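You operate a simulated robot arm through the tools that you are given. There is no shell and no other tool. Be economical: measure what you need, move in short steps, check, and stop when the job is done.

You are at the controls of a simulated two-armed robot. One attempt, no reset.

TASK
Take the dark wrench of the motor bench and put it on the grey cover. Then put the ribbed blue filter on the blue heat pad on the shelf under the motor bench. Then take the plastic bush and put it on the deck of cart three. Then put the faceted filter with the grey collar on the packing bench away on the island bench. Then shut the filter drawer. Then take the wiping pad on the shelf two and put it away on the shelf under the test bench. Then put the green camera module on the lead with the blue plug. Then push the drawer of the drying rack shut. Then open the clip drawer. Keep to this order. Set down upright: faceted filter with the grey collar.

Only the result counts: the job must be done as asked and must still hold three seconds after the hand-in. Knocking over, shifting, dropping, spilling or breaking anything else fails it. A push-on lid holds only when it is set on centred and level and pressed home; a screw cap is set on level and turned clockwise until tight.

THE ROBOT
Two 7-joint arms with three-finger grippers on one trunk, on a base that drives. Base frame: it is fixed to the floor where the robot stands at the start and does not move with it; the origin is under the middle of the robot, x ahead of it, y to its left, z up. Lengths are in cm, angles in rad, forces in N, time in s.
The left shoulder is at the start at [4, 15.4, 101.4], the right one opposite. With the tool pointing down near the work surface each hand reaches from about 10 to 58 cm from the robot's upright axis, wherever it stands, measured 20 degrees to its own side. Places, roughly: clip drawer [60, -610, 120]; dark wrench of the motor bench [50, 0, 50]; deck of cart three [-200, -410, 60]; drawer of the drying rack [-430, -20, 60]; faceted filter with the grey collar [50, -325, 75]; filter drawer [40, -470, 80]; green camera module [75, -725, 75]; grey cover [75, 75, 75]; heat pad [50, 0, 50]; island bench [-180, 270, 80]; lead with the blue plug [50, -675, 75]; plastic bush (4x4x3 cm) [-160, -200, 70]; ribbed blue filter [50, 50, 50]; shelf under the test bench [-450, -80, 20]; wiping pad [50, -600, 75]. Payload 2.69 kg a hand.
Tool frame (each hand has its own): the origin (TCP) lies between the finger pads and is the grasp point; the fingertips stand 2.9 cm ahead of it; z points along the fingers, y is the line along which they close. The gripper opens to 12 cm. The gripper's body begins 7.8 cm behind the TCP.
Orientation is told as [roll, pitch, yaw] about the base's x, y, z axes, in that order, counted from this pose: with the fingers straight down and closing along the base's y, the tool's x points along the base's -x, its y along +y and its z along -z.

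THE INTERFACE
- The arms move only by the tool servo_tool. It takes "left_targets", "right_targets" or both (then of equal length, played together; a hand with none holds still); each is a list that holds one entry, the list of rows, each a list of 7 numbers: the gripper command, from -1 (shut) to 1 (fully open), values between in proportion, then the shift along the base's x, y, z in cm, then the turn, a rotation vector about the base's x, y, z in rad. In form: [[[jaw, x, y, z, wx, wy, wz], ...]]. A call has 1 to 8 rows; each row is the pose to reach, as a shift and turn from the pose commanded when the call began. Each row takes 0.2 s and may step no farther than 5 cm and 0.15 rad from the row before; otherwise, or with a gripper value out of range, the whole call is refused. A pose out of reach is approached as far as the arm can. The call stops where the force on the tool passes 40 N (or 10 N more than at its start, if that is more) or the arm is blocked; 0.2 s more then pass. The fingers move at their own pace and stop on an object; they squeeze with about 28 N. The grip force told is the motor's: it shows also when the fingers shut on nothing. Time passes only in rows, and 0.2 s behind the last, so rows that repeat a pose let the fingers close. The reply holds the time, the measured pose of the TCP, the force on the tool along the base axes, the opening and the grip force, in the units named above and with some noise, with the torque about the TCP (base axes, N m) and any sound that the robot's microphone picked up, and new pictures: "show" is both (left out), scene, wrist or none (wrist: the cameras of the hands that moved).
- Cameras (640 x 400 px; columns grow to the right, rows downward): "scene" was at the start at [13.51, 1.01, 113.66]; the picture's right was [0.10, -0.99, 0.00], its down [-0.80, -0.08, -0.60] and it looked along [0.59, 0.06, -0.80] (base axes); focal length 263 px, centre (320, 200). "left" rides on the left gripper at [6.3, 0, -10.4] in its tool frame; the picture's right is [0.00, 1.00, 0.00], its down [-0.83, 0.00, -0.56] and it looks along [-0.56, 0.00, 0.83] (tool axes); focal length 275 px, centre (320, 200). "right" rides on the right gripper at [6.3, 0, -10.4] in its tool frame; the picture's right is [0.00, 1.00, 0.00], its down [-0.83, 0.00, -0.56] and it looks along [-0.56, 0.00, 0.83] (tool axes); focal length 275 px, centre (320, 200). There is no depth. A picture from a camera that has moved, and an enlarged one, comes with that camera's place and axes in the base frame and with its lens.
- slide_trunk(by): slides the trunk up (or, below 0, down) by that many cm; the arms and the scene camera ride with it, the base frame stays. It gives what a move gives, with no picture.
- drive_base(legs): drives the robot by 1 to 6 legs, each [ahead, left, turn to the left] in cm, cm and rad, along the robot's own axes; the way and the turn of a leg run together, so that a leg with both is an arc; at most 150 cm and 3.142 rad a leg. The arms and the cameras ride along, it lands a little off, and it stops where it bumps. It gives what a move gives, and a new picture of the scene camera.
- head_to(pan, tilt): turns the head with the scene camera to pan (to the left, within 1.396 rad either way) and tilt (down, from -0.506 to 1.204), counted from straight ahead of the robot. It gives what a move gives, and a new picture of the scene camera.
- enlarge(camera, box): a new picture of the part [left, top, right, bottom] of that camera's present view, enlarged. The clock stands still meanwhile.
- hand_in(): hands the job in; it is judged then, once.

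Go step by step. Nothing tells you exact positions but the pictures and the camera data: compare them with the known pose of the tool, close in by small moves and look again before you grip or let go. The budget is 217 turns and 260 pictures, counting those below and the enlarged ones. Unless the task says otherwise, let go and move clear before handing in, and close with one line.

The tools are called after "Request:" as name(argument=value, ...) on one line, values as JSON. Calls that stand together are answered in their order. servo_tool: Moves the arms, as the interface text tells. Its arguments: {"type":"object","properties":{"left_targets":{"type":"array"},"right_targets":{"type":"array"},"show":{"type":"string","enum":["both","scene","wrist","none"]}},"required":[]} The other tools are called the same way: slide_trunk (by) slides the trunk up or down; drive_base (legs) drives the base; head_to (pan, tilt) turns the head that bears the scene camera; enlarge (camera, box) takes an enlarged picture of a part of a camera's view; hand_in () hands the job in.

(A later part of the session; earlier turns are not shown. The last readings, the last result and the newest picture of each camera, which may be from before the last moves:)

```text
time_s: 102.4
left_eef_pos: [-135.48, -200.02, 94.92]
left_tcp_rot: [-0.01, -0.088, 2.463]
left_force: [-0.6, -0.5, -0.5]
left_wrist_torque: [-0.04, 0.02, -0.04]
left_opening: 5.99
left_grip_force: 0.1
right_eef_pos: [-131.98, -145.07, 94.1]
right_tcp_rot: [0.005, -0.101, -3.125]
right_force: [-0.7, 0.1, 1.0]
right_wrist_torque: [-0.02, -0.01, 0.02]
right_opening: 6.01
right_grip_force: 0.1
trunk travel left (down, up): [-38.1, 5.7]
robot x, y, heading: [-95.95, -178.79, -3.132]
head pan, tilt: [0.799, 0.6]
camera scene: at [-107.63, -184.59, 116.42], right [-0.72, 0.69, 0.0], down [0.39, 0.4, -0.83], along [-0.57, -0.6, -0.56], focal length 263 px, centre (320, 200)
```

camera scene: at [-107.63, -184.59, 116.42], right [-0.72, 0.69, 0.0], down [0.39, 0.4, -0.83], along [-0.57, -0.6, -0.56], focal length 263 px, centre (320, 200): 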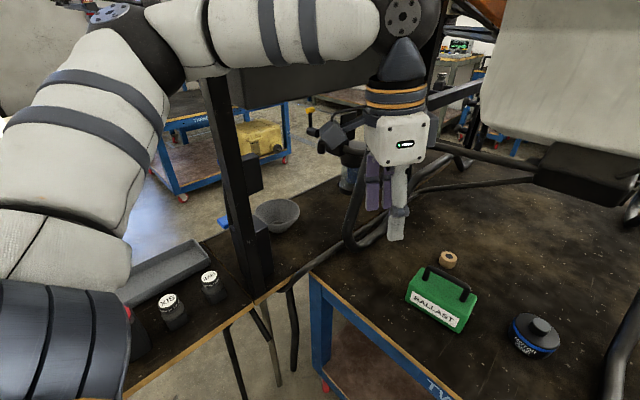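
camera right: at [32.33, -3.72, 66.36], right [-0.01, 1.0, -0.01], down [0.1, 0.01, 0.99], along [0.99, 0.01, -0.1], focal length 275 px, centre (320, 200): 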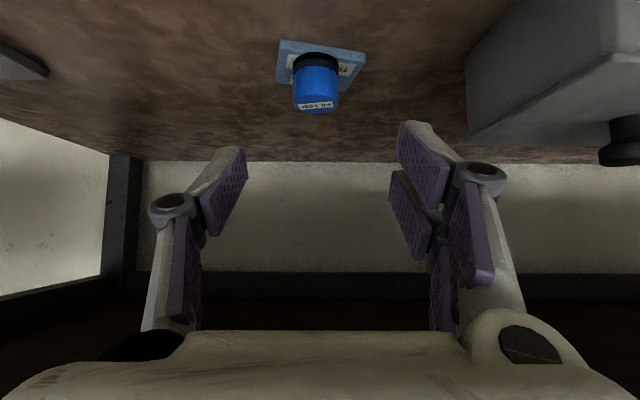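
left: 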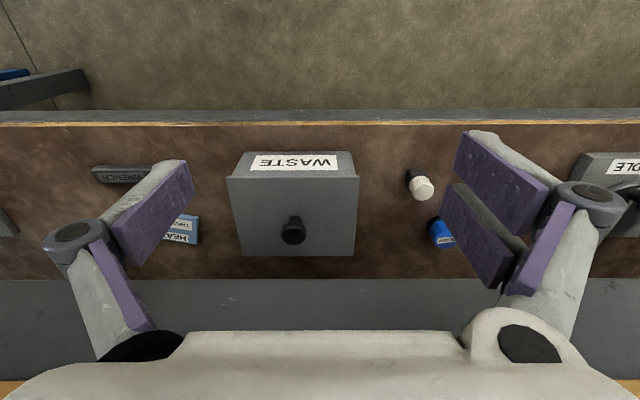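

The left forearm was near the pole of the side table, so the base itself has room. I'll straighten the left hand, extend it forward between the drone's uprights, then drive in.

Request:
servo_tool(left_targets=[[[0, -1, 0.5, 0, 0, 0, 0.13], [0, -4, 1, 0, 0, 0, 0.27], [0, -8, 2, 0, 0, 0, 0.4], [0, -12, 3, 0, 0, 0, 0.54], [0, -16, 4, 0, 0, 0, 0.68]]], show="both")

```text
time_s: 103.6
left_eef_pos: [-151.78, -196.11, 94.79]
left_tcp_rot: [-0.014, -0.089, -3.14]
left_force: [-0.5, 1.0, -0.1]
left_wrist_torque: [-0.06, -0.06, 0.0]
left_opening: 6.01
left_grip_force: 0.0
right_eef_pos: [-132.17, -145.36, 94.18]
right_tcp_rot: [0.004, -0.099, -3.126]
right_force: [0.3, 0.5, -0.6]
right_wrist_torque: [-0.04, -0.06, -0.01]
right_opening: 6.01
right_grip_force: 0.0
trunk travel left (down, up): [-38.1, 5.7]
robot x, y, heading: [-96.08, -178.77, -3.135]
head pan, tilt: [0.799, 0.6]
camera scene: at [-108.01, -184.93, 116.37], right [-0.72, 0.69, 0.0], down [0.39, 0.41, -0.83], along [-0.57, -0.6, -0.56], focal length 263 px, centre (320, 200)
camera left: at [-144.54, -196.27, 104.57], right [0.0, -1.0, -0.01], down [-0.78, 0.0, 0.63], along [-0.63, 0.01, -0.78], focal length 275 px, centre (320, 200)
```

scene: 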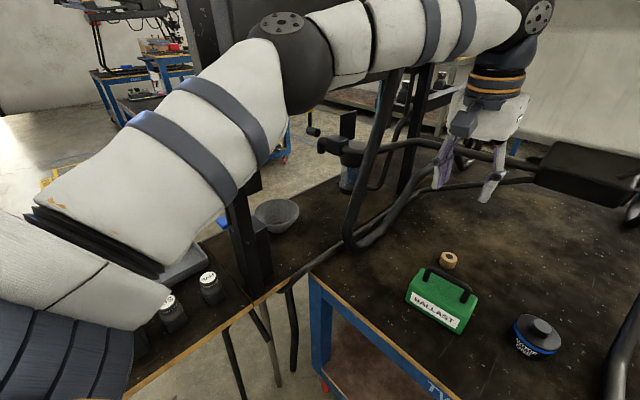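
left: 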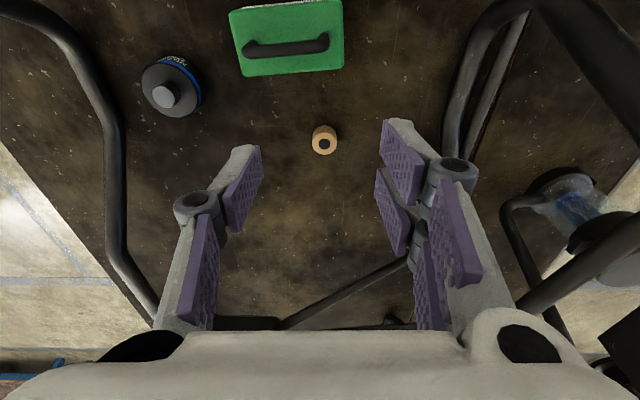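

Clear view: bush at ≈(−165.4,−196.7). Driving in 13 cm with slight shift to the right.

Request:
drive_base(legs=[[13, 3, 0]])

```text
time_s: 104.9
left_eef_pos: [-164.51, -199.62, 94.76]
left_tcp_rot: [-0.015, -0.09, -3.138]
left_force: [-0.7, -0.8, 0.3]
left_wrist_torque: [-0.02, -0.04, -0.01]
left_opening: 5.99
left_grip_force: 0.0
right_eef_pos: [-144.92, -148.73, 94.33]
right_tcp_rot: [0.002, -0.099, -3.126]
right_force: [-0.2, -0.1, -0.5]
right_wrist_torque: [0.04, -0.02, -0.02]
right_opening: 5.99
right_grip_force: 0.1
trunk travel left (down, up): [-38.1, 5.7]
robot x, y, heading: [-108.95, -182.04, -3.134]
head pan, tilt: [0.799, 0.6]
camera scene: at [-120.74, -188.3, 116.36], right [-0.72, 0.69, 0.0], down [0.39, 0.41, -0.82], along [-0.57, -0.6, -0.57], focal length 263 px, centre (320, 200)
```

scene: 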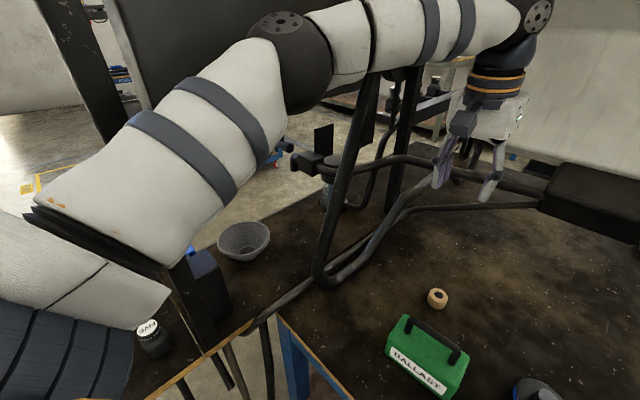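

I moved left instead of right; correct by going 5 cm to the right.

Request:
drive_base(legs=[[0, -5, 0]])

Request:
servo_tool(right_targets=[[[0, 0, 2, 5, 0, 0, 0], [0, 0, 4, 10, 0, 0, 0], [0, 0, 5, 14, 0, 0, 0]]], show="none")

Request:
slide_trunk(by=-18)

Request:
enlarge(camera="left", box=[0, 0, 640, 400])

Request:
enlarge(camera="scene", box=[0, 0, 640, 400])

```text
time_s: 106.0
left_eef_pos: [-164.44, -194.55, 94.83]
left_tcp_rot: [-0.011, -0.09, -3.138]
left_force: [0.3, -0.2, 0.6]
left_wrist_torque: [-0.04, -0.06, -0.05]
left_opening: 6.0
left_grip_force: 0.1
right_eef_pos: [-144.9, -143.65, 94.29]
right_tcp_rot: [0.002, -0.098, -3.124]
right_force: [0.0, 0.9, 0.1]
right_wrist_torque: [-0.02, 0.03, 0.02]
right_opening: 6.01
right_grip_force: 0.1
trunk travel left (down, up): [-38.1, 5.7]
robot x, y, heading: [-109.03, -177.32, -3.133]
head pan, tilt: [0.799, 0.6]
camera scene: at [-120.71, -183.27, 116.38], right [-0.72, 0.69, 0.0], down [0.39, 0.41, -0.83], along [-0.57, -0.6, -0.56], focal length 263 px, centre (320, 200)
```

scene: 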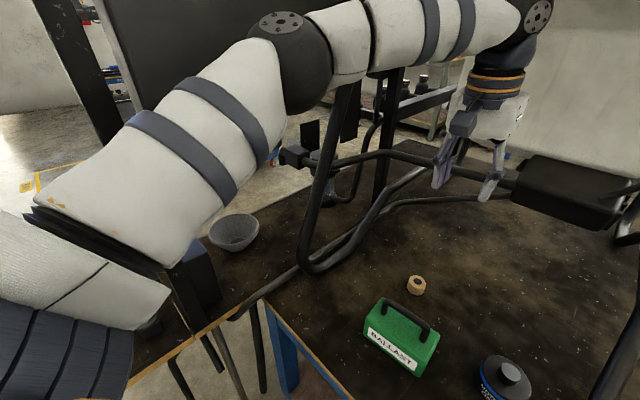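

```text
refused: row 1 steps farther than a row can; nothing moved
```

```text
time_s: 108.0
left_eef_pos: [-164.31, -194.56, 76.8]
left_tcp_rot: [-0.016, -0.091, -3.139]
left_force: [0.2, 0.2, -0.1]
left_wrist_torque: [-0.02, 0.0, 0.0]
left_opening: 6.01
left_grip_force: 0.1
right_eef_pos: [-144.86, -143.86, 76.35]
right_tcp_rot: [0.002, -0.102, -3.124]
right_force: [-0.2, -0.3, 0.4]
right_wrist_torque: [0.0, -0.02, 0.0]
right_opening: 5.99
right_grip_force: 0.1
trunk travel left (down, up): [-20.1, 23.7]
robot x, y, heading: [-109.11, -177.32, -3.125]
head pan, tilt: [0.799, 0.6]
```

```text
1.00 times, centred on (320, 200) of left (not enlarged: the box is as wide or as high as the picture)
camera zoom: at [-157.2, -194.76, 86.65], right [0.0, -1.0, -0.01], down [-0.78, -0.01, 0.63], along [-0.63, 0.01, -0.78], focal length 275 px, centre (320, 200)
```

zoom: 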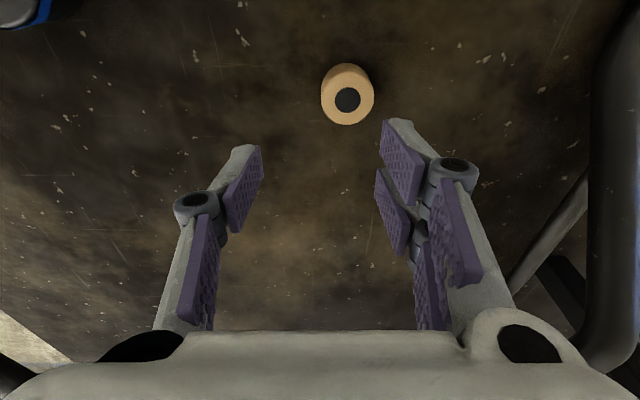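

```text
1.00 times, centred on (320, 200) of scene (not enlarged: the box is as wide or as high as the picture)
camera zoom: at [-126.51, -183.37, 97.41], right [-0.72, 0.69, 0.0], down [0.39, 0.41, -0.83], along [-0.57, -0.6, -0.56], focal length 263 px, centre (320, 200)
```

zoom: 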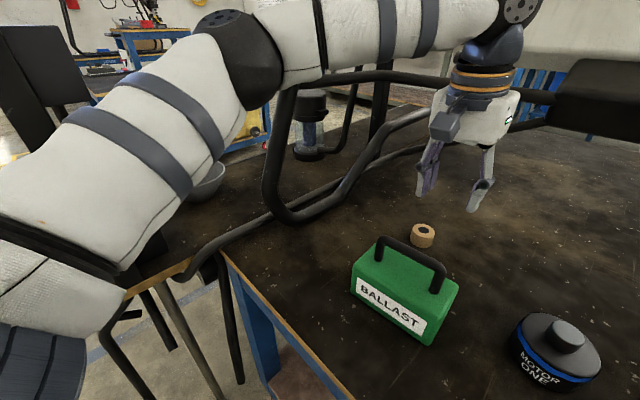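

The bush is nearly below the hand. Lowering onto it.

Request:
servo_tool(left_targets=[[[0.1, -0.3, -1.5, -4, 0, 0, 0], [0.1, -0.4, -2.1, -8, 0, 0, 0]]], show="both")

```text
time_s: 108.6
left_eef_pos: [-164.98, -196.84, 68.87]
left_tcp_rot: [-0.015, -0.091, -3.139]
left_force: [0.3, -0.8, 0.6]
left_wrist_torque: [0.0, -0.06, -0.02]
left_opening: 6.6
left_grip_force: 0.1
right_eef_pos: [-144.99, -143.76, 76.24]
right_tcp_rot: [0.002, -0.1, -3.125]
right_force: [-0.1, 0.0, -0.1]
right_wrist_torque: [0.0, 0.05, 0.01]
right_opening: 6.03
right_grip_force: 0.0
trunk travel left (down, up): [-20.1, 23.7]
robot x, y, heading: [-109.16, -177.04, -3.136]
head pan, tilt: [0.799, 0.6]
camera scene: at [-126.53, -183.38, 97.41], right [-0.72, 0.69, 0.0], down [0.39, 0.41, -0.82], along [-0.57, -0.6, -0.57], focal length 263 px, centre (320, 200)
camera left: at [-157.71, -196.95, 78.59], right [0.0, -1.0, -0.01], down [-0.78, -0.01, 0.63], along [-0.63, 0.01, -0.78], focal length 275 px, centre (320, 200)
```

scene: 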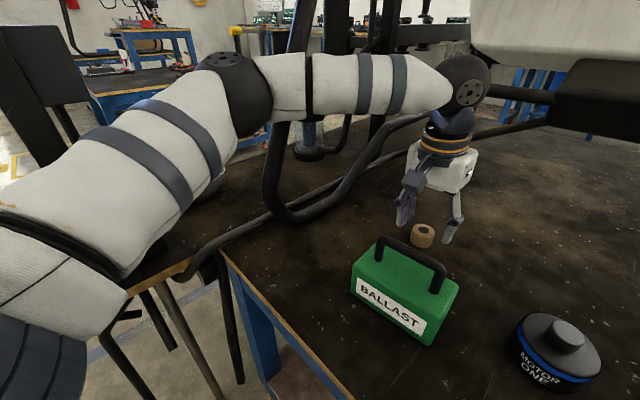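
left: 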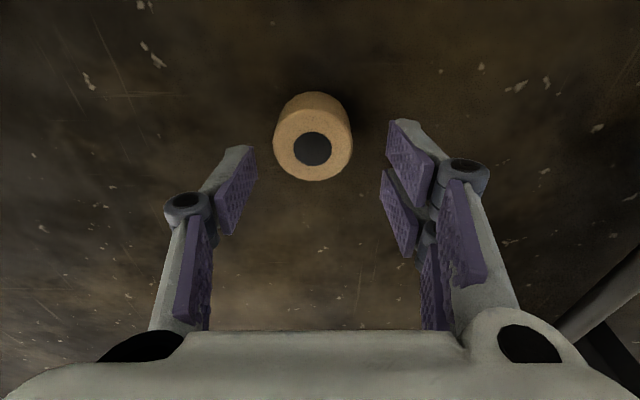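

Request:
servo_tool(left_targets=[[[0.1, 0, 0.3, -2, 0, 0, 0], [0.1, 0, 0.3, -3.6, 0, 0, 0], [-1, 0, 0.3, -3.6, 0, 0, 0], [-1, 0, 0.3, -3.6, 0, 0, 0]]], show="wrist")

```text
time_s: 109.1
left_eef_pos: [-165.08, -197.22, 67.42]
left_tcp_rot: [-0.006, -0.118, -3.129]
left_force: [12.7, -31.8, 64.9]
left_wrist_torque: [-2.56, -1.55, -0.81]
left_opening: 5.0
left_grip_force: 25.8
right_eef_pos: [-144.65, -143.91, 76.5]
right_tcp_rot: [0.001, -0.106, -3.121]
right_force: [0.2, 0.5, -0.2]
right_wrist_torque: [-0.04, 0.0, 0.02]
right_opening: 5.99
right_grip_force: 0.1
trunk travel left (down, up): [-20.1, 23.7]
robot x, y, heading: [-108.7, -177.21, -3.129]
head pan, tilt: [0.799, 0.6]
stopped in row 2 (left hand): the force on the tool passed its limit at 50 N (the readings are from after the stop); the commanded pose is now the measured one
camera left: at [-157.52, -197.22, 77.08], right [0.01, -1.0, -0.01], down [-0.76, -0.01, 0.65], along [-0.65, 0.0, -0.76], focal length 275 px, centre (320, 200)
```

left: 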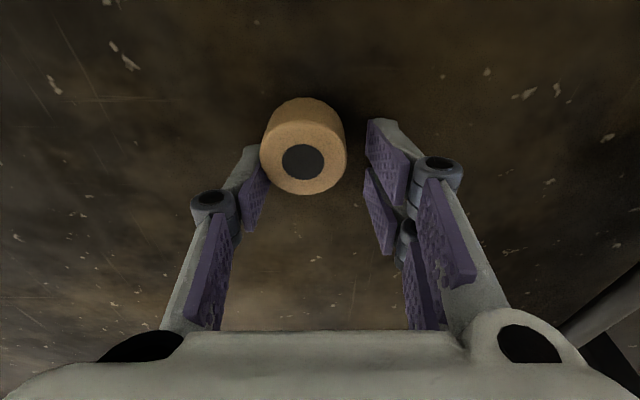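

The cart top is a bit higher (≈64.5) than I thought. I'll lift, re-centre and retry.

Request:
servo_tool(left_targets=[[[0.1, 0, 0, 1.5, 0.01, -0.02, 0], [0.1, 0.6, 0.3, 2.5, 0.01, -0.02, 0], [0.1, 1.3, 0.6, 2.5, 0.01, -0.02, 0], [0.1, 1.3, 0.6, 2.5, 0.01, -0.02, 0]]], show="both")

```text
time_s: 110.1
left_eef_pos: [-163.86, -196.02, 68.91]
left_tcp_rot: [-0.024, -0.084, -3.136]
left_force: [-0.5, 0.2, 0.4]
left_wrist_torque: [-0.03, 0.01, -0.05]
left_opening: 6.6
left_grip_force: 0.0
right_eef_pos: [-145.05, -143.75, 76.33]
right_tcp_rot: [0.002, -0.1, -3.124]
right_force: [-0.7, -0.1, 0.2]
right_wrist_torque: [0.01, 0.02, -0.02]
right_opening: 6.0
right_grip_force: 0.0
trunk travel left (down, up): [-20.1, 23.7]
robot x, y, heading: [-108.4, -177.19, -3.126]
head pan, tilt: [0.799, 0.6]
camera scene: at [-126.52, -183.39, 97.41], right [-0.72, 0.69, 0.0], down [0.39, 0.41, -0.83], along [-0.57, -0.6, -0.56], focal length 263 px, centre (320, 200)
camera left: at [-156.7, -196.22, 78.94], right [0.0, -1.0, -0.02], down [-0.78, -0.01, 0.62], along [-0.62, 0.02, -0.78], focal length 275 px, centre (320, 200)
```

scene: 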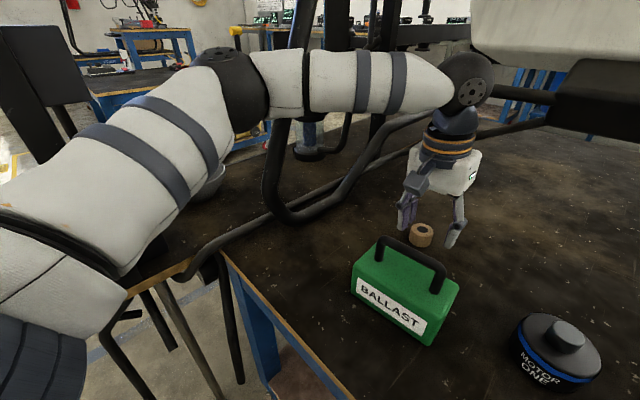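
left: 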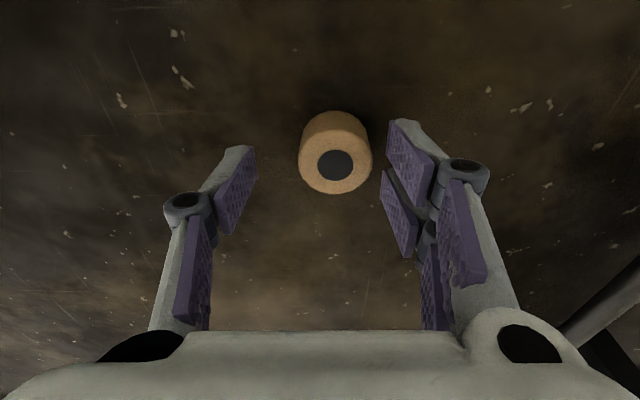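

Request:
servo_tool(left_targets=[[[0.1, 0.1, -0.65, -0.6, 0, 0, 0], [0.1, 0.1, -0.65, -1.2, 0, 0, 0], [-1, 0.1, -0.65, -1.2, 0, 0, 0], [-1, 0.1, -0.65, -1.2, 0, 0, 0]]], show="wrist")

```text
time_s: 111.1
left_eef_pos: [-163.82, -196.69, 67.82]
left_tcp_rot: [-0.025, -0.082, -3.135]
left_force: [-0.3, -0.6, 0.8]
left_wrist_torque: [0.02, 0.05, 0.02]
left_opening: 3.53
left_grip_force: 27.7
right_eef_pos: [-144.86, -143.73, 76.35]
right_tcp_rot: [0.002, -0.101, -3.123]
right_force: [0.5, -0.3, -0.1]
right_wrist_torque: [-0.02, 0.01, 0.01]
right_opening: 6.01
right_grip_force: 0.0
trunk travel left (down, up): [-20.1, 23.7]
robot x, y, heading: [-108.46, -177.17, -3.134]
head pan, tilt: [0.799, 0.6]
camera left: at [-156.59, -196.88, 77.75], right [0.0, -1.0, -0.02], down [-0.78, -0.01, 0.62], along [-0.62, 0.02, -0.78], focal length 275 px, centre (320, 200)
```

left: 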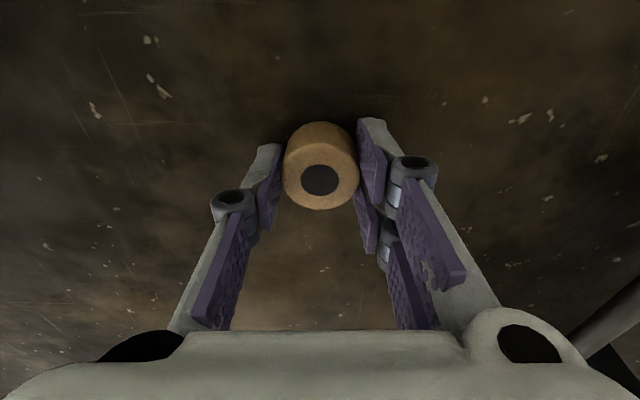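

Gripped. Lifting straight up, raising trunk, then backing out.

Request:
servo_tool(left_targets=[[[-1, 0, 0, 3, 0, 0, 0], [-1, 0, 0.5, 6, 0, 0, 0], [-1, 0, 1, 9, 0, 0, 0]]], show="wrist")

Request:
slide_trunk(by=18)

Request:
head_to(pan=0, tilt=0.5)

Request:
drive_base(legs=[[-30, 0, 0]])

```text
time_s: 111.9
left_eef_pos: [-163.7, -195.65, 76.86]
left_tcp_rot: [-0.025, -0.084, -3.135]
left_force: [-0.8, -0.2, -0.3]
left_wrist_torque: [-0.01, 0.0, 0.01]
left_opening: 3.56
left_grip_force: 27.9
right_eef_pos: [-144.85, -143.71, 76.3]
right_tcp_rot: [0.002, -0.1, -3.122]
right_force: [-0.3, 0.1, 0.2]
right_wrist_torque: [-0.02, 0.01, 0.03]
right_opening: 6.01
right_grip_force: 0.0
trunk travel left (down, up): [-20.1, 23.7]
robot x, y, heading: [-108.6, -177.7, -3.135]
head pan, tilt: [0.799, 0.6]
camera left: at [-156.52, -195.98, 86.69], right [0.0, -1.0, -0.02], down [-0.78, -0.01, 0.62], along [-0.62, 0.02, -0.78], focal length 275 px, centre (320, 200)
```

left: 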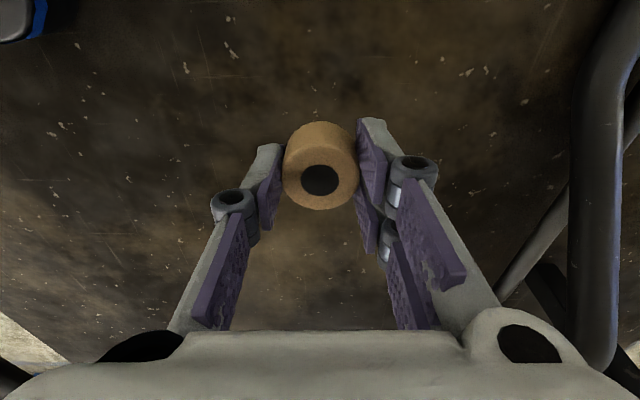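

```text
time_s: 113.9
left_eef_pos: [-163.71, -195.51, 94.79]
left_tcp_rot: [-0.025, -0.083, -3.134]
left_force: [0.1, -0.6, 0.1]
left_wrist_torque: [0.01, -0.02, -0.02]
left_opening: 3.54
left_grip_force: 27.5
right_eef_pos: [-145.01, -143.81, 94.2]
right_tcp_rot: [0.0, -0.098, -3.122]
right_force: [-0.2, 0.7, -0.5]
right_wrist_torque: [-0.03, 0.02, -0.01]
right_opening: 6.01
right_grip_force: 0.1
trunk travel left (down, up): [-38.1, 5.7]
robot x, y, heading: [-108.85, -177.01, -3.13]
head pan, tilt: [0.799, 0.6]
```

```text
time_s: 115.1
left_eef_pos: [-163.74, -195.64, 94.85]
left_tcp_rot: [-0.025, -0.085, -3.135]
left_force: [-0.1, -0.2, -0.6]
left_wrist_torque: [-0.02, 0.0, 0.01]
left_opening: 3.56
left_grip_force: 28.0
right_eef_pos: [-144.96, -143.81, 94.32]
right_tcp_rot: [0.003, -0.1, -3.122]
right_force: [-0.1, 0.1, -0.9]
right_wrist_torque: [0.01, 0.02, 0.03]
right_opening: 5.98
right_grip_force: 0.0
trunk travel left (down, up): [-38.1, 5.7]
robot x, y, heading: [-109.13, -176.86, -3.133]
head pan, tilt: [0.0, 0.499]
camera scene: at [-123.7, -177.04, 117.28], right [-0.01, 1.0, 0.0], down [0.48, 0.0, -0.88], along [-0.88, -0.01, -0.48], focal length 263 px, centre (320, 200)
```

scene: 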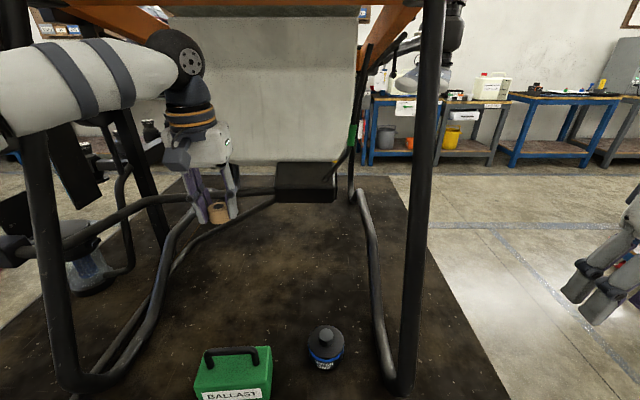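

```text
time_s: 117.1
left_eef_pos: [-134.15, -195.32, 94.79]
left_tcp_rot: [-0.027, -0.087, -3.136]
left_force: [0.0, -1.0, -0.5]
left_wrist_torque: [-0.02, 0.03, -0.01]
left_opening: 3.55
left_grip_force: 27.4
right_eef_pos: [-115.38, -143.42, 94.3]
right_tcp_rot: [0.002, -0.101, -3.123]
right_force: [0.3, -0.5, -0.2]
right_wrist_torque: [0.0, 0.05, 0.0]
right_opening: 6.02
right_grip_force: 0.1
trunk travel left (down, up): [-38.1, 5.7]
robot x, y, heading: [-79.34, -176.4, -3.136]
head pan, tilt: [0.0, 0.499]
camera scene: at [-94.08, -176.75, 117.29], right [-0.01, 1.0, 0.0], down [0.48, 0.0, -0.88], along [-0.88, -0.01, -0.48], focal length 263 px, centre (320, 200)
```

scene: 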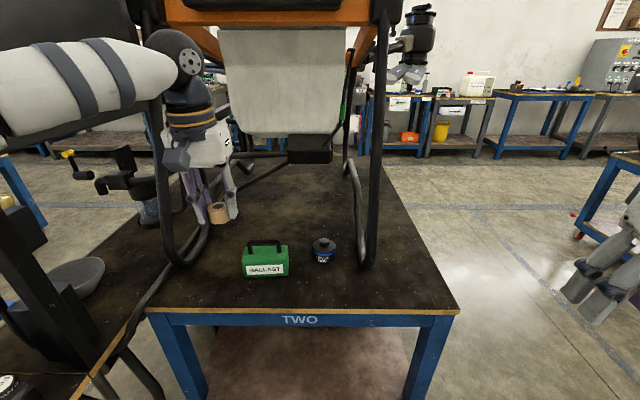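

The bush is out cleanly. Now I go around to cart three: back off, strafe down the aisle, look.

Request:
drive_base(legs=[[-40, 0, 0], [0, 115, 0], [0, 110, 0]])

```text
time_s: 136.7
left_eef_pos: [-92.7, -420.21, 94.91]
left_tcp_rot: [-0.023, -0.085, -3.139]
left_force: [0.1, -1.1, 0.0]
left_wrist_torque: [0.03, -0.02, -0.01]
left_opening: 3.55
left_grip_force: 28.3
right_eef_pos: [-73.74, -368.39, 94.22]
right_tcp_rot: [0.002, -0.099, -3.126]
right_force: [0.1, -0.1, 0.7]
right_wrist_torque: [0.01, 0.03, -0.02]
right_opening: 6.01
right_grip_force: 0.0
trunk travel left (down, up): [-38.1, 5.7]
robot x, y, heading: [-37.83, -401.88, -3.137]
head pan, tilt: [0.0, 0.499]
camera scene: at [-52.6, -401.77, 117.28], right [-0.01, 1.0, 0.0], down [0.48, 0.0, -0.88], along [-0.88, -0.01, -0.48], focal length 263 px, centre (320, 200)
```

scene: 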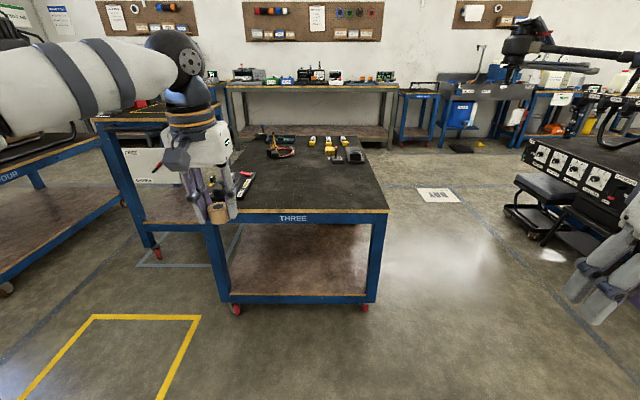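

Cart three's front area is clear. I'll bring the right hand inward and drive up to the cart.

Request:
servo_tool(right_targets=[[[0, 0, -4, 0, 0, 0, 0], [0, 0, -8, 0, 0, 0, 0], [0, 0, -12, 0, 0, 0, 0]]], show="none")

Request:
drive_base(legs=[[60, -6, 0]])

Request:
enlarge(camera="left", box=[0, 0, 640, 400])

```text
time_s: 137.5
left_eef_pos: [-92.65, -420.32, 94.89]
left_tcp_rot: [-0.025, -0.084, -3.14]
left_force: [-0.1, -0.6, -0.8]
left_wrist_torque: [-0.01, -0.01, -0.02]
left_opening: 3.53
left_grip_force: 27.9
right_eef_pos: [-73.81, -380.33, 94.23]
right_tcp_rot: [0.0, -0.099, -3.127]
right_force: [0.2, -0.9, 0.0]
right_wrist_torque: [0.0, -0.06, 0.0]
right_opening: 6.0
right_grip_force: 0.0
trunk travel left (down, up): [-38.1, 5.7]
robot x, y, heading: [-37.92, -402.16, -3.134]
head pan, tilt: [0.0, 0.499]
```

```text
time_s: 140.8
left_eef_pos: [-152.07, -412.97, 94.87]
left_tcp_rot: [-0.024, -0.084, 3.125]
left_force: [-0.1, -0.1, -0.4]
left_wrist_torque: [-0.02, 0.01, -0.01]
left_opening: 3.55
left_grip_force: 28.1
right_eef_pos: [-132.41, -373.16, 94.3]
right_tcp_rot: [0.002, -0.099, 3.136]
right_force: [0.1, -0.4, -0.2]
right_wrist_torque: [-0.01, -0.01, -0.01]
right_opening: 6.01
right_grip_force: 0.0
trunk travel left (down, up): [-38.1, 5.7]
robot x, y, heading: [-96.6, -395.9, 3.13]
head pan, tilt: [0.0, 0.499]
camera scene: at [-111.64, -395.26, 117.28], right [0.01, 1.0, 0.0], down [0.48, -0.01, -0.88], along [-0.88, 0.01, -0.48], focal length 263 px, centre (320, 200)
```

scene: 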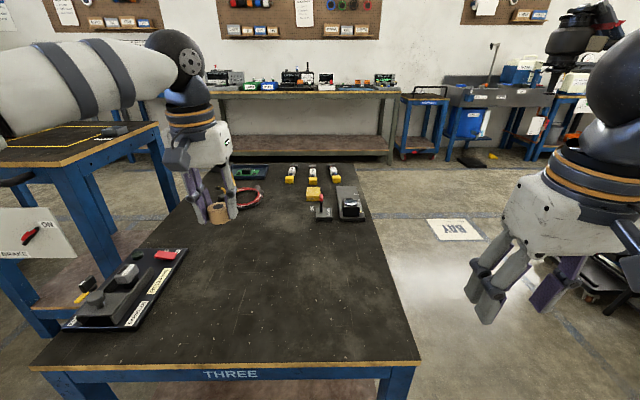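

```text
1.00 times, centred on (320, 200) of left (not enlarged: the box is as wide or as high as the picture)
camera zoom: at [-144.91, -413.36, 104.69], right [-0.02, -1.0, -0.02], down [-0.78, 0.0, 0.62], along [-0.62, 0.03, -0.78], focal length 275 px, centre (320, 200)
```

zoom: 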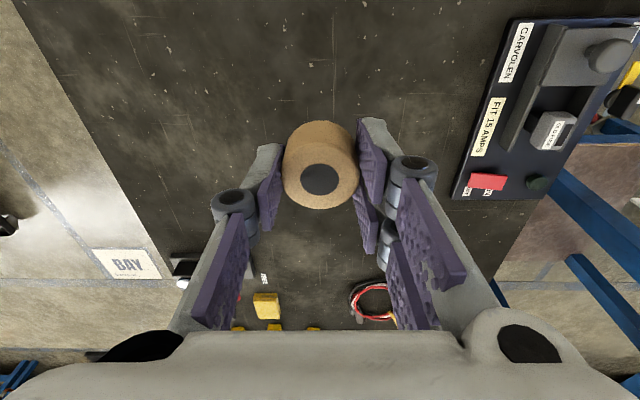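

Clear deck below. Lowering the trunk, then the hand until contact.

Request:
slide_trunk(by=-20)

Request:
servo_tool(left_targets=[[[-1, 0, 0, -3, 0, 0, 0], [-1, 0, 0, -5.5, 0, 0, 0], [-1, 0, 0, -6.3, 0, 0, 0], [-1, 0, 0, -6.8, 0, 0, 0], [-1, 0, 0, -7.2, 0, 0, 0]]], show="wrist")

```text
time_s: 143.0
left_eef_pos: [-152.07, -412.91, 74.97]
left_tcp_rot: [-0.025, -0.085, 3.124]
left_force: [-0.3, 0.7, -0.2]
left_wrist_torque: [-0.03, -0.02, 0.02]
left_opening: 3.52
left_grip_force: 28.0
right_eef_pos: [-132.27, -373.3, 74.3]
right_tcp_rot: [0.001, -0.1, 3.137]
right_force: [-0.4, -0.8, 0.0]
right_wrist_torque: [-0.01, 0.0, -0.01]
right_opening: 6.0
right_grip_force: 0.0
trunk travel left (down, up): [-18.1, 25.7]
robot x, y, heading: [-96.9, -395.42, 3.126]
head pan, tilt: [0.0, 0.499]
```

```text
time_s: 144.2
left_eef_pos: [-152.08, -412.93, 67.77]
left_tcp_rot: [-0.025, -0.086, 3.124]
left_force: [1.0, 0.0, 10.0]
left_wrist_torque: [-0.03, -0.09, 0.01]
left_opening: 3.53
left_grip_force: 28.5
right_eef_pos: [-132.35, -373.24, 74.24]
right_tcp_rot: [0.002, -0.101, 3.136]
right_force: [-0.1, 0.6, -0.8]
right_wrist_torque: [0.04, 0.05, -0.01]
right_opening: 5.99
right_grip_force: 0.0
trunk travel left (down, up): [-18.1, 25.7]
robot x, y, heading: [-96.75, -395.85, 3.126]
head pan, tilt: [0.0, 0.499]
camera left: at [-144.82, -413.34, 77.69], right [-0.02, -1.0, -0.02], down [-0.78, 0.0, 0.63], along [-0.63, 0.03, -0.78], focal length 275 px, centre (320, 200)
```

left: 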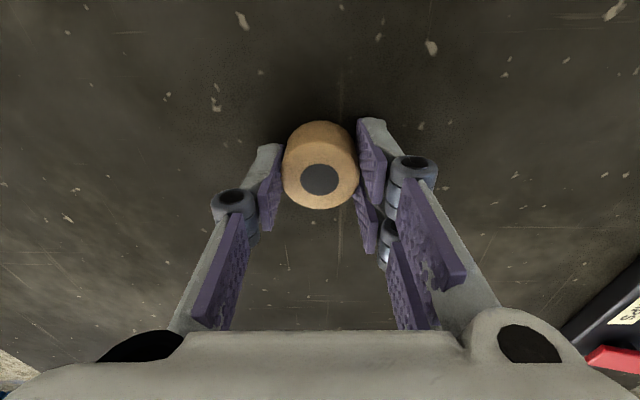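

Contact at 10 N. Open, lift, and back away.

Request:
servo_tool(left_targets=[[[-0.3, 0, 0, 0, 0, 0, 0], [0.1, 0, 0, 0.2, 0, 0, 0], [0.1, 0, 0, 4, 0, 0, 0], [0.1, 0, 0, 8.5, 0, 0, 0]]], show="wrist")

Request:
slide_trunk(by=20)

Request:
drive_base(legs=[[-58, 0, 0]])

```text
time_s: 145.2
left_eef_pos: [-151.99, -413.0, 76.23]
left_tcp_rot: [-0.024, -0.083, 3.124]
left_force: [0.3, -0.4, 0.5]
left_wrist_torque: [0.02, -0.02, 0.01]
left_opening: 6.61
left_grip_force: 0.1
right_eef_pos: [-132.43, -373.43, 74.17]
right_tcp_rot: [0.003, -0.1, 3.138]
right_force: [0.0, 0.4, 0.7]
right_wrist_torque: [0.01, -0.02, 0.03]
right_opening: 5.98
right_grip_force: 0.1
trunk travel left (down, up): [-18.1, 25.7]
robot x, y, heading: [-96.56, -395.62, 3.13]
head pan, tilt: [0.0, 0.499]
camera left: at [-144.76, -413.39, 86.13], right [-0.02, -1.0, -0.02], down [-0.78, 0.0, 0.62], along [-0.62, 0.03, -0.78], focal length 275 px, centre (320, 200)
```

left: 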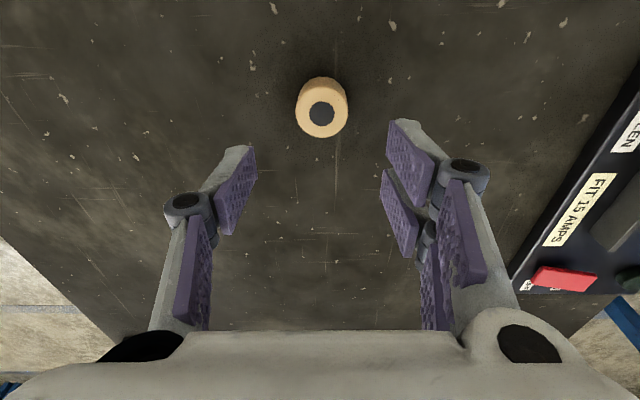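

```text
time_s: 147.4
left_eef_pos: [-152.08, -412.87, 96.02]
left_tcp_rot: [-0.025, -0.085, 3.125]
left_force: [-0.8, 0.3, 0.1]
left_wrist_torque: [-0.05, -0.03, -0.03]
left_opening: 6.63
left_grip_force: 0.0
right_eef_pos: [-132.47, -373.29, 94.25]
right_tcp_rot: [0.002, -0.098, 3.136]
right_force: [-0.2, -0.5, -0.4]
right_wrist_torque: [-0.04, 0.01, 0.01]
right_opening: 6.0
right_grip_force: 0.0
trunk travel left (down, up): [-38.1, 5.7]
robot x, y, heading: [-96.92, -395.65, 3.122]
head pan, tilt: [0.0, 0.499]
```

```text
time_s: 150.7
left_eef_pos: [-94.43, -413.73, 96.09]
left_tcp_rot: [-0.025, -0.085, 3.127]
left_force: [-0.8, 0.6, 0.0]
left_wrist_torque: [-0.01, -0.03, 0.03]
left_opening: 6.64
left_grip_force: 0.1
right_eef_pos: [-74.68, -374.17, 94.24]
right_tcp_rot: [0.001, -0.101, 3.136]
right_force: [0.6, 0.5, -0.6]
right_wrist_torque: [0.04, 0.01, 0.0]
right_opening: 6.0
right_grip_force: 0.0
trunk travel left (down, up): [-38.1, 5.7]
robot x, y, heading: [-38.99, -397.09, 3.128]
head pan, tilt: [0.0, 0.499]
camera scene: at [-53.91, -396.05, 117.29], right [0.01, 1.0, 0.0], down [0.48, -0.01, -0.88], along [-0.88, 0.01, -0.48], focal length 263 px, centre (320, 200)
```

scene: 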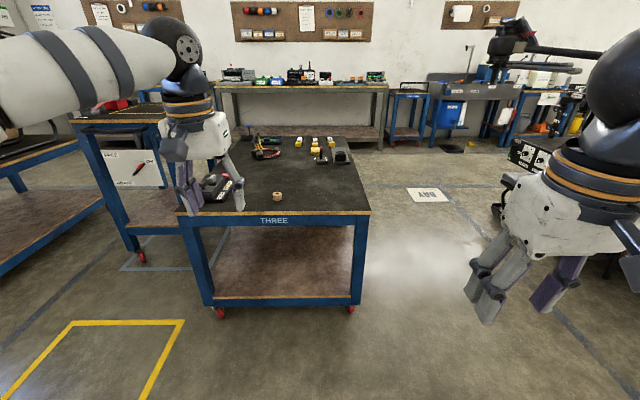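

The bush is on cart three. Next, turn to the packing bench for the faceted filter.

Request:
drive_base(legs=[[0, 0, -3.128], [0, 62, 0]])

```text
time_s: 163.1
left_eef_pos: [12.78, -314.59, 96.08]
left_tcp_rot: [-0.024, -0.083, 0.038]
left_force: [0.4, 0.1, -0.9]
left_wrist_torque: [0.0, 0.01, 0.01]
left_opening: 6.61
left_grip_force: 0.1
right_eef_pos: [-4.65, -355.32, 94.23]
right_tcp_rot: [0.001, -0.102, 0.051]
right_force: [0.6, 0.1, 0.6]
right_wrist_torque: [0.03, 0.01, 0.0]
right_opening: 6.01
right_grip_force: 0.0
trunk travel left (down, up): [-38.1, 5.7]
robot x, y, heading: [-41.36, -334.88, 0.043]
head pan, tilt: [0.0, 0.499]
camera scene: at [-26.33, -333.9, 117.28], right [0.04, -1.0, 0.0], down [-0.48, -0.02, -0.88], along [0.88, 0.04, -0.48], focal length 263 px, centre (320, 200)
```

scene: 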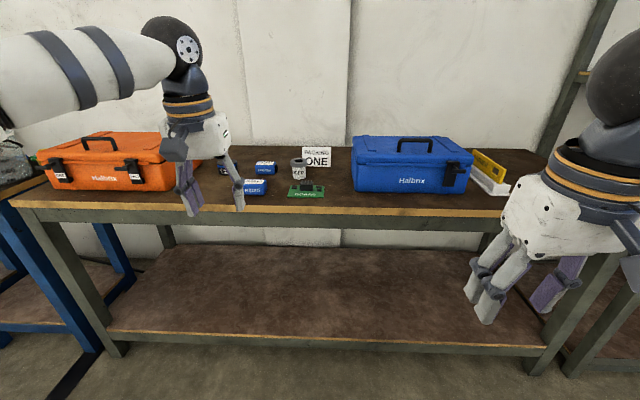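

Request:
enlarge(camera="scene", box=[210, 130, 360, 220])

```text
4.27 times, centred on (285, 175) of scene
camera zoom: at [-26.33, -333.9, 117.28], right [0.04, -1.0, 0.0], down [-0.48, -0.02, -0.88], along [0.88, 0.04, -0.48], focal length 1123 px, centre (469, 307)
```

zoom: 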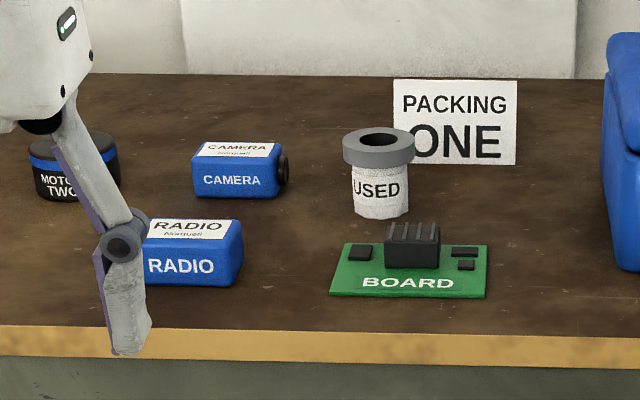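

The faceted filter ("USED", grey collar) stands at about (60,−322.6), bench z≈79.4. I'll drive the left hand above it.

Request:
drive_base(legs=[[0, 0, -0.043], [42, -9.5, 0]])

Request:
enlarge(camera="left", box=[0, 0, 640, 400])

```text
time_s: 166.2
left_eef_pos: [56.33, -326.95, 96.17]
left_tcp_rot: [-0.024, -0.083, -0.01]
left_force: [-0.1, 0.2, 0.0]
left_wrist_torque: [0.01, 0.04, 0.0]
left_opening: 6.62
left_grip_force: 0.1
right_eef_pos: [36.79, -366.72, 94.2]
right_tcp_rot: [0.001, -0.099, 0.003]
right_force: [0.3, 0.0, -0.4]
right_wrist_torque: [0.02, 0.02, -0.01]
right_opening: 6.0
right_grip_force: 0.1
trunk travel left (down, up): [-38.1, 5.7]
robot x, y, heading: [1.19, -344.63, -0.006]
head pan, tilt: [0.0, 0.499]
camera scene: at [16.32, -344.37, 117.27], right [-0.01, -1.0, 0.0], down [-0.48, 0.0, -0.88], along [0.88, -0.01, -0.48], focal length 263 px, centre (320, 200)
```

scene: 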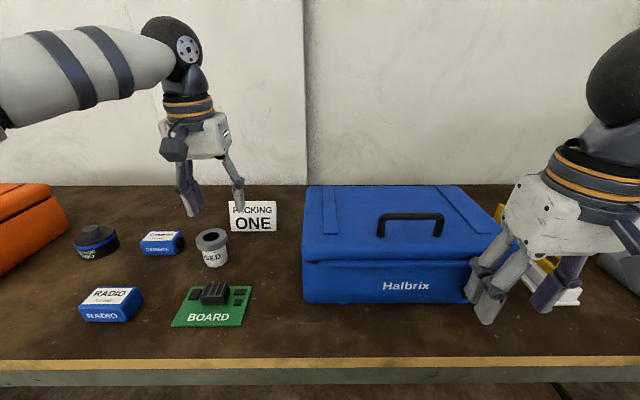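

```text
1.00 times, centred on (320, 200) of left (not enlarged: the box is as wide or as high as the picture)
camera zoom: at [49.14, -326.61, 105.99], right [0.02, 1.0, -0.02], down [0.78, 0.0, 0.62], along [0.62, -0.03, -0.78], focal length 275 px, centre (320, 200)
```

zoom: 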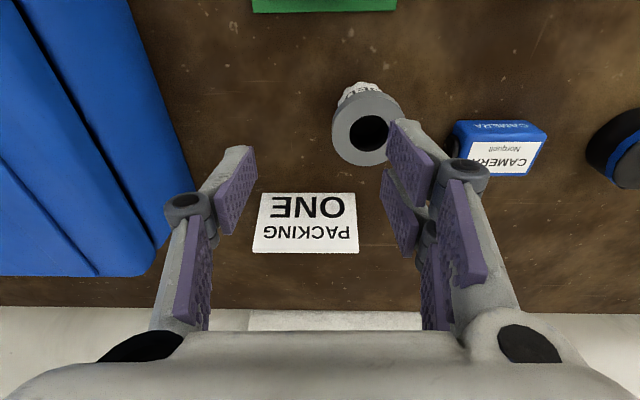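

Request:
servo_tool(left_targets=[[[0.45, 1, 1.7, -1, 0, 0, 0], [0.45, 1.9, 3.4, -2.5, 0, 0, 0], [0.45, 1.9, 3.4, -5.5, 0, 0, 0]]], show="both")

```text
time_s: 166.9
left_eef_pos: [58.23, -323.52, 90.49]
left_tcp_rot: [-0.024, -0.083, -0.009]
left_force: [0.7, -0.2, -0.6]
left_wrist_torque: [0.01, -0.01, 0.03]
left_opening: 8.69
left_grip_force: 0.0
right_eef_pos: [36.8, -366.69, 94.23]
right_tcp_rot: [0.002, -0.098, 0.0]
right_force: [-0.6, -0.4, -0.3]
right_wrist_torque: [0.01, 0.0, -0.03]
right_opening: 6.02
right_grip_force: 0.1
trunk travel left (down, up): [-38.1, 5.7]
robot x, y, heading: [0.81, -344.35, -0.007]
head pan, tilt: [0.0, 0.499]
camera scene: at [16.3, -344.34, 117.27], right [-0.01, -1.0, 0.0], down [-0.48, 0.0, -0.88], along [0.88, -0.01, -0.48], focal length 263 px, centre (320, 200)
camera left: at [51.12, -323.11, 100.39], right [0.02, 1.0, -0.02], down [0.78, 0.0, 0.62], along [0.62, -0.03, -0.78], focal length 275 px, centre (320, 200)
```

scene: 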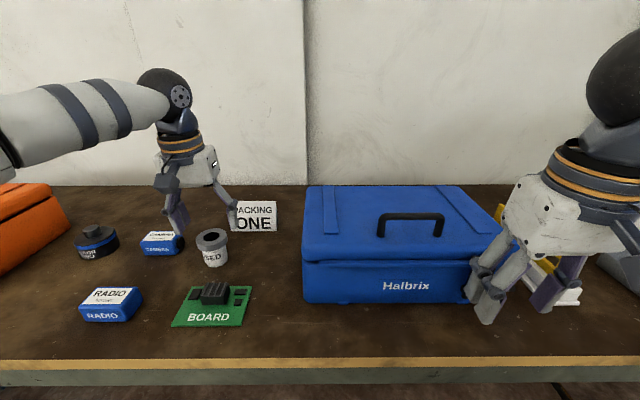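
left: 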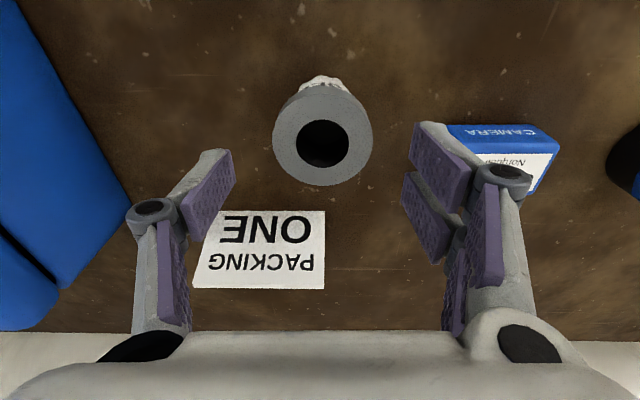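

Centred. Lower and close on the collar.

Request:
servo_tool(left_targets=[[[0.45, 0.3, 0, -3, 0, 0, 0], [0.45, 0.3, 0, -5.4, 0, 0, 0], [-1, 0.3, 0, -5.4, 0, 0, 0], [-1, 0.3, 0, -5.4, 0, 0, 0]]], show="both")

```text
time_s: 167.9
left_eef_pos: [58.44, -323.58, 85.12]
left_tcp_rot: [-0.024, -0.084, -0.011]
left_force: [0.6, 0.5, 0.5]
left_wrist_torque: [0.02, -0.02, 0.01]
left_opening: 5.43
left_grip_force: 27.7
right_eef_pos: [36.94, -366.7, 94.19]
right_tcp_rot: [0.001, -0.1, 0.003]
right_force: [0.7, 0.3, -0.1]
right_wrist_torque: [0.0, -0.03, -0.02]
right_opening: 6.01
right_grip_force: 0.0
trunk travel left (down, up): [-38.1, 5.7]
robot x, y, heading: [0.85, -344.6, -0.009]
head pan, tilt: [0.0, 0.499]
camera scene: at [16.28, -344.36, 117.28], right [-0.01, -1.0, 0.0], down [-0.48, 0.0, -0.88], along [0.88, -0.01, -0.48], focal length 263 px, centre (320, 200)
camera left: at [51.31, -323.25, 95.04], right [0.02, 1.0, -0.02], down [0.78, 0.0, 0.62], along [0.62, -0.03, -0.78], focal length 275 px, centre (320, 200)
```

scene: 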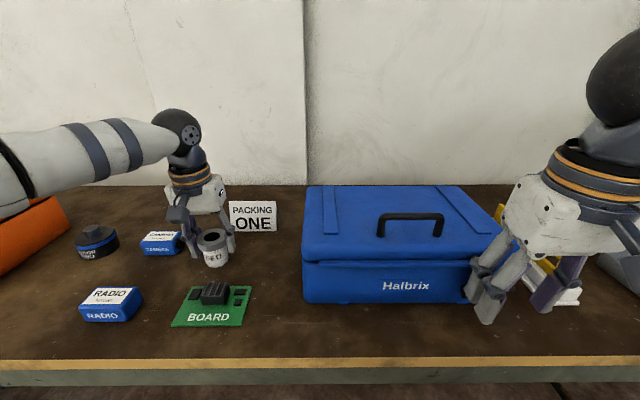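
left: 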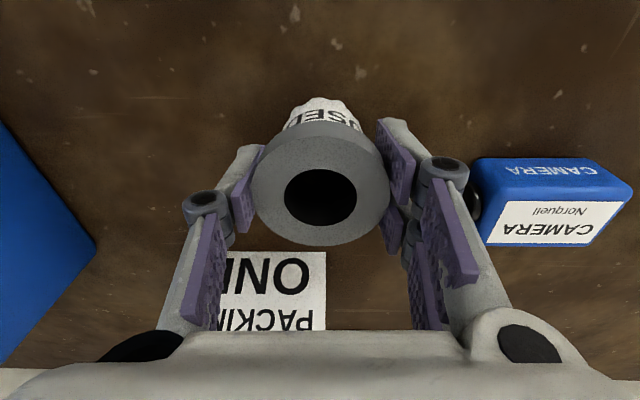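

Gripped. Lift and back away.

Request:
servo_tool(left_targets=[[[-1, 0, 0, 3, 0, 0, 0], [-1, 0, 0, 7, 0, 0, 0], [-1, 0, 0, 11, 0, 0, 0]]], show="wrist")

Request:
drive_base(legs=[[-50, 0, 0]])

```text
time_s: 168.8
left_eef_pos: [58.44, -323.62, 96.28]
left_tcp_rot: [-0.023, -0.083, -0.01]
left_force: [0.2, 1.4, -0.7]
left_wrist_torque: [0.01, 0.01, 0.03]
left_opening: 5.44
left_grip_force: 28.1
right_eef_pos: [36.83, -366.73, 94.15]
right_tcp_rot: [0.002, -0.101, 0.003]
right_force: [-0.3, 0.2, -0.8]
right_wrist_torque: [-0.02, 0.0, 0.0]
right_opening: 5.99
right_grip_force: 0.0
trunk travel left (down, up): [-38.1, 5.7]
robot x, y, heading: [0.89, -344.61, -0.007]
head pan, tilt: [0.0, 0.499]
camera left: at [51.33, -323.21, 106.13], right [0.02, 1.0, -0.02], down [0.78, 0.0, 0.62], along [0.62, -0.03, -0.78], focal length 275 px, centre (320, 200)
```

left: 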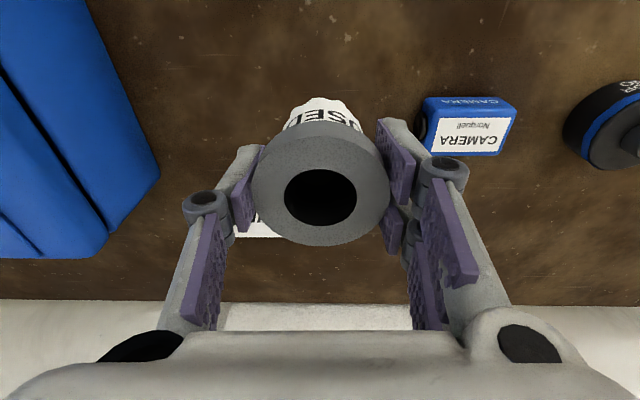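

```text
time_s: 171.7
left_eef_pos: [8.44, -323.03, 96.28]
left_tcp_rot: [-0.025, -0.085, -0.009]
left_force: [0.4, 0.0, -0.5]
left_wrist_torque: [0.02, 0.0, 0.0]
left_opening: 5.43
left_grip_force: 28.2
right_eef_pos: [-13.13, -366.38, 94.22]
right_tcp_rot: [0.002, -0.103, 0.004]
right_force: [0.0, -0.4, 0.3]
right_wrist_torque: [0.01, 0.0, 0.0]
right_opening: 6.0
right_grip_force: 0.1
trunk travel left (down, up): [-38.1, 5.7]
robot x, y, heading: [-48.78, -344.05, -0.005]
head pan, tilt: [0.0, 0.499]
camera scene: at [-33.67, -344.03, 117.29], right [-0.01, -1.0, 0.0], down [-0.48, 0.0, -0.88], along [0.88, 0.0, -0.48], focal length 263 px, centre (320, 200)
```

scene: 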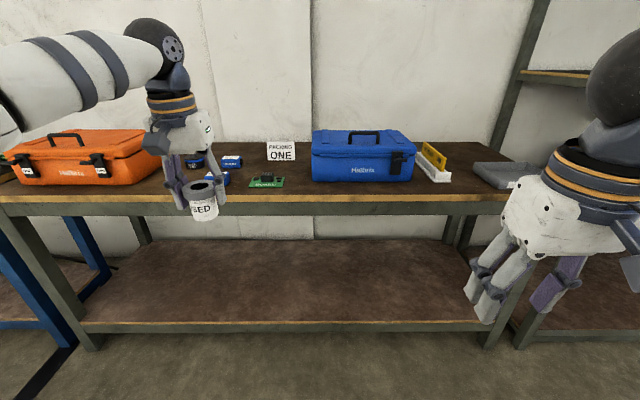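

Heading to the island bench: strafe up the aisle, then turn and look.

Request:
drive_base(legs=[[0, 120, 0], [0, 120, 0], [0, 115, 0], [0, 0, 1.9]])

Request:
head_to(pan=0, tilt=0.3)

```text
time_s: 203.6
left_eef_pos: [-88.98, 58.78, 96.29]
left_tcp_rot: [-0.025, -0.084, 1.916]
left_force: [0.4, 0.4, 0.4]
left_wrist_torque: [0.03, 0.02, -0.03]
left_opening: 5.45
left_grip_force: 27.9
right_eef_pos: [-41.01, 53.77, 94.35]
right_tcp_rot: [0.001, -0.101, 1.928]
right_force: [-0.3, -0.1, -0.4]
right_wrist_torque: [0.03, -0.05, 0.02]
right_opening: 6.0
right_grip_force: 0.2
trunk travel left (down, up): [-38.1, 5.7]
robot x, y, heading: [-49.4, 12.41, 1.92]
head pan, tilt: [0.0, 0.499]
camera scene: at [-54.31, 26.7, 117.28], right [0.94, 0.34, 0.0], down [0.16, -0.45, -0.88], along [-0.3, 0.82, -0.48], focal length 263 px, centre (320, 200)
```

scene: 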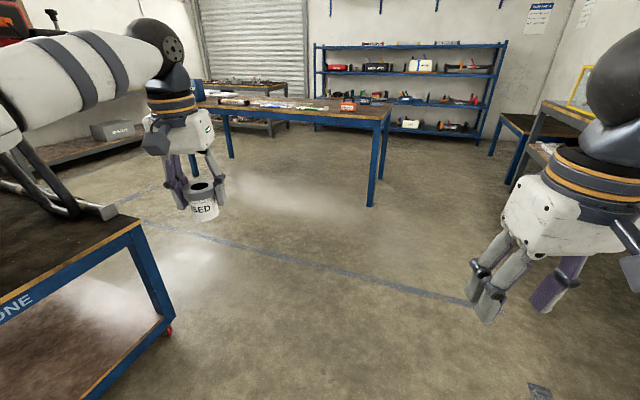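

```text
time_s: 204.3
left_eef_pos: [-89.1, 58.85, 96.24]
left_tcp_rot: [-0.025, -0.083, 1.916]
left_force: [0.2, -0.9, 0.1]
left_wrist_torque: [-0.01, -0.01, -0.02]
left_opening: 5.44
left_grip_force: 28.1
right_eef_pos: [-40.91, 53.6, 94.18]
right_tcp_rot: [0.003, -0.101, 1.929]
right_force: [0.4, -0.3, -0.4]
right_wrist_torque: [0.0, -0.01, 0.01]
right_opening: 5.99
right_grip_force: 0.1
trunk travel left (down, up): [-38.1, 5.7]
robot x, y, heading: [-49.23, 12.21, 1.923]
head pan, tilt: [0.0, 0.3]
camera scene: at [-54.38, 26.93, 119.11], right [0.94, 0.34, 0.0], down [0.1, -0.28, -0.96], along [-0.33, 0.9, -0.3], focal length 263 px, centre (320, 200)
```

scene: 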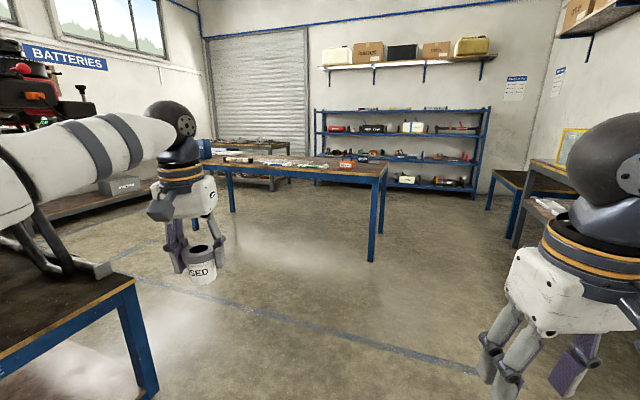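

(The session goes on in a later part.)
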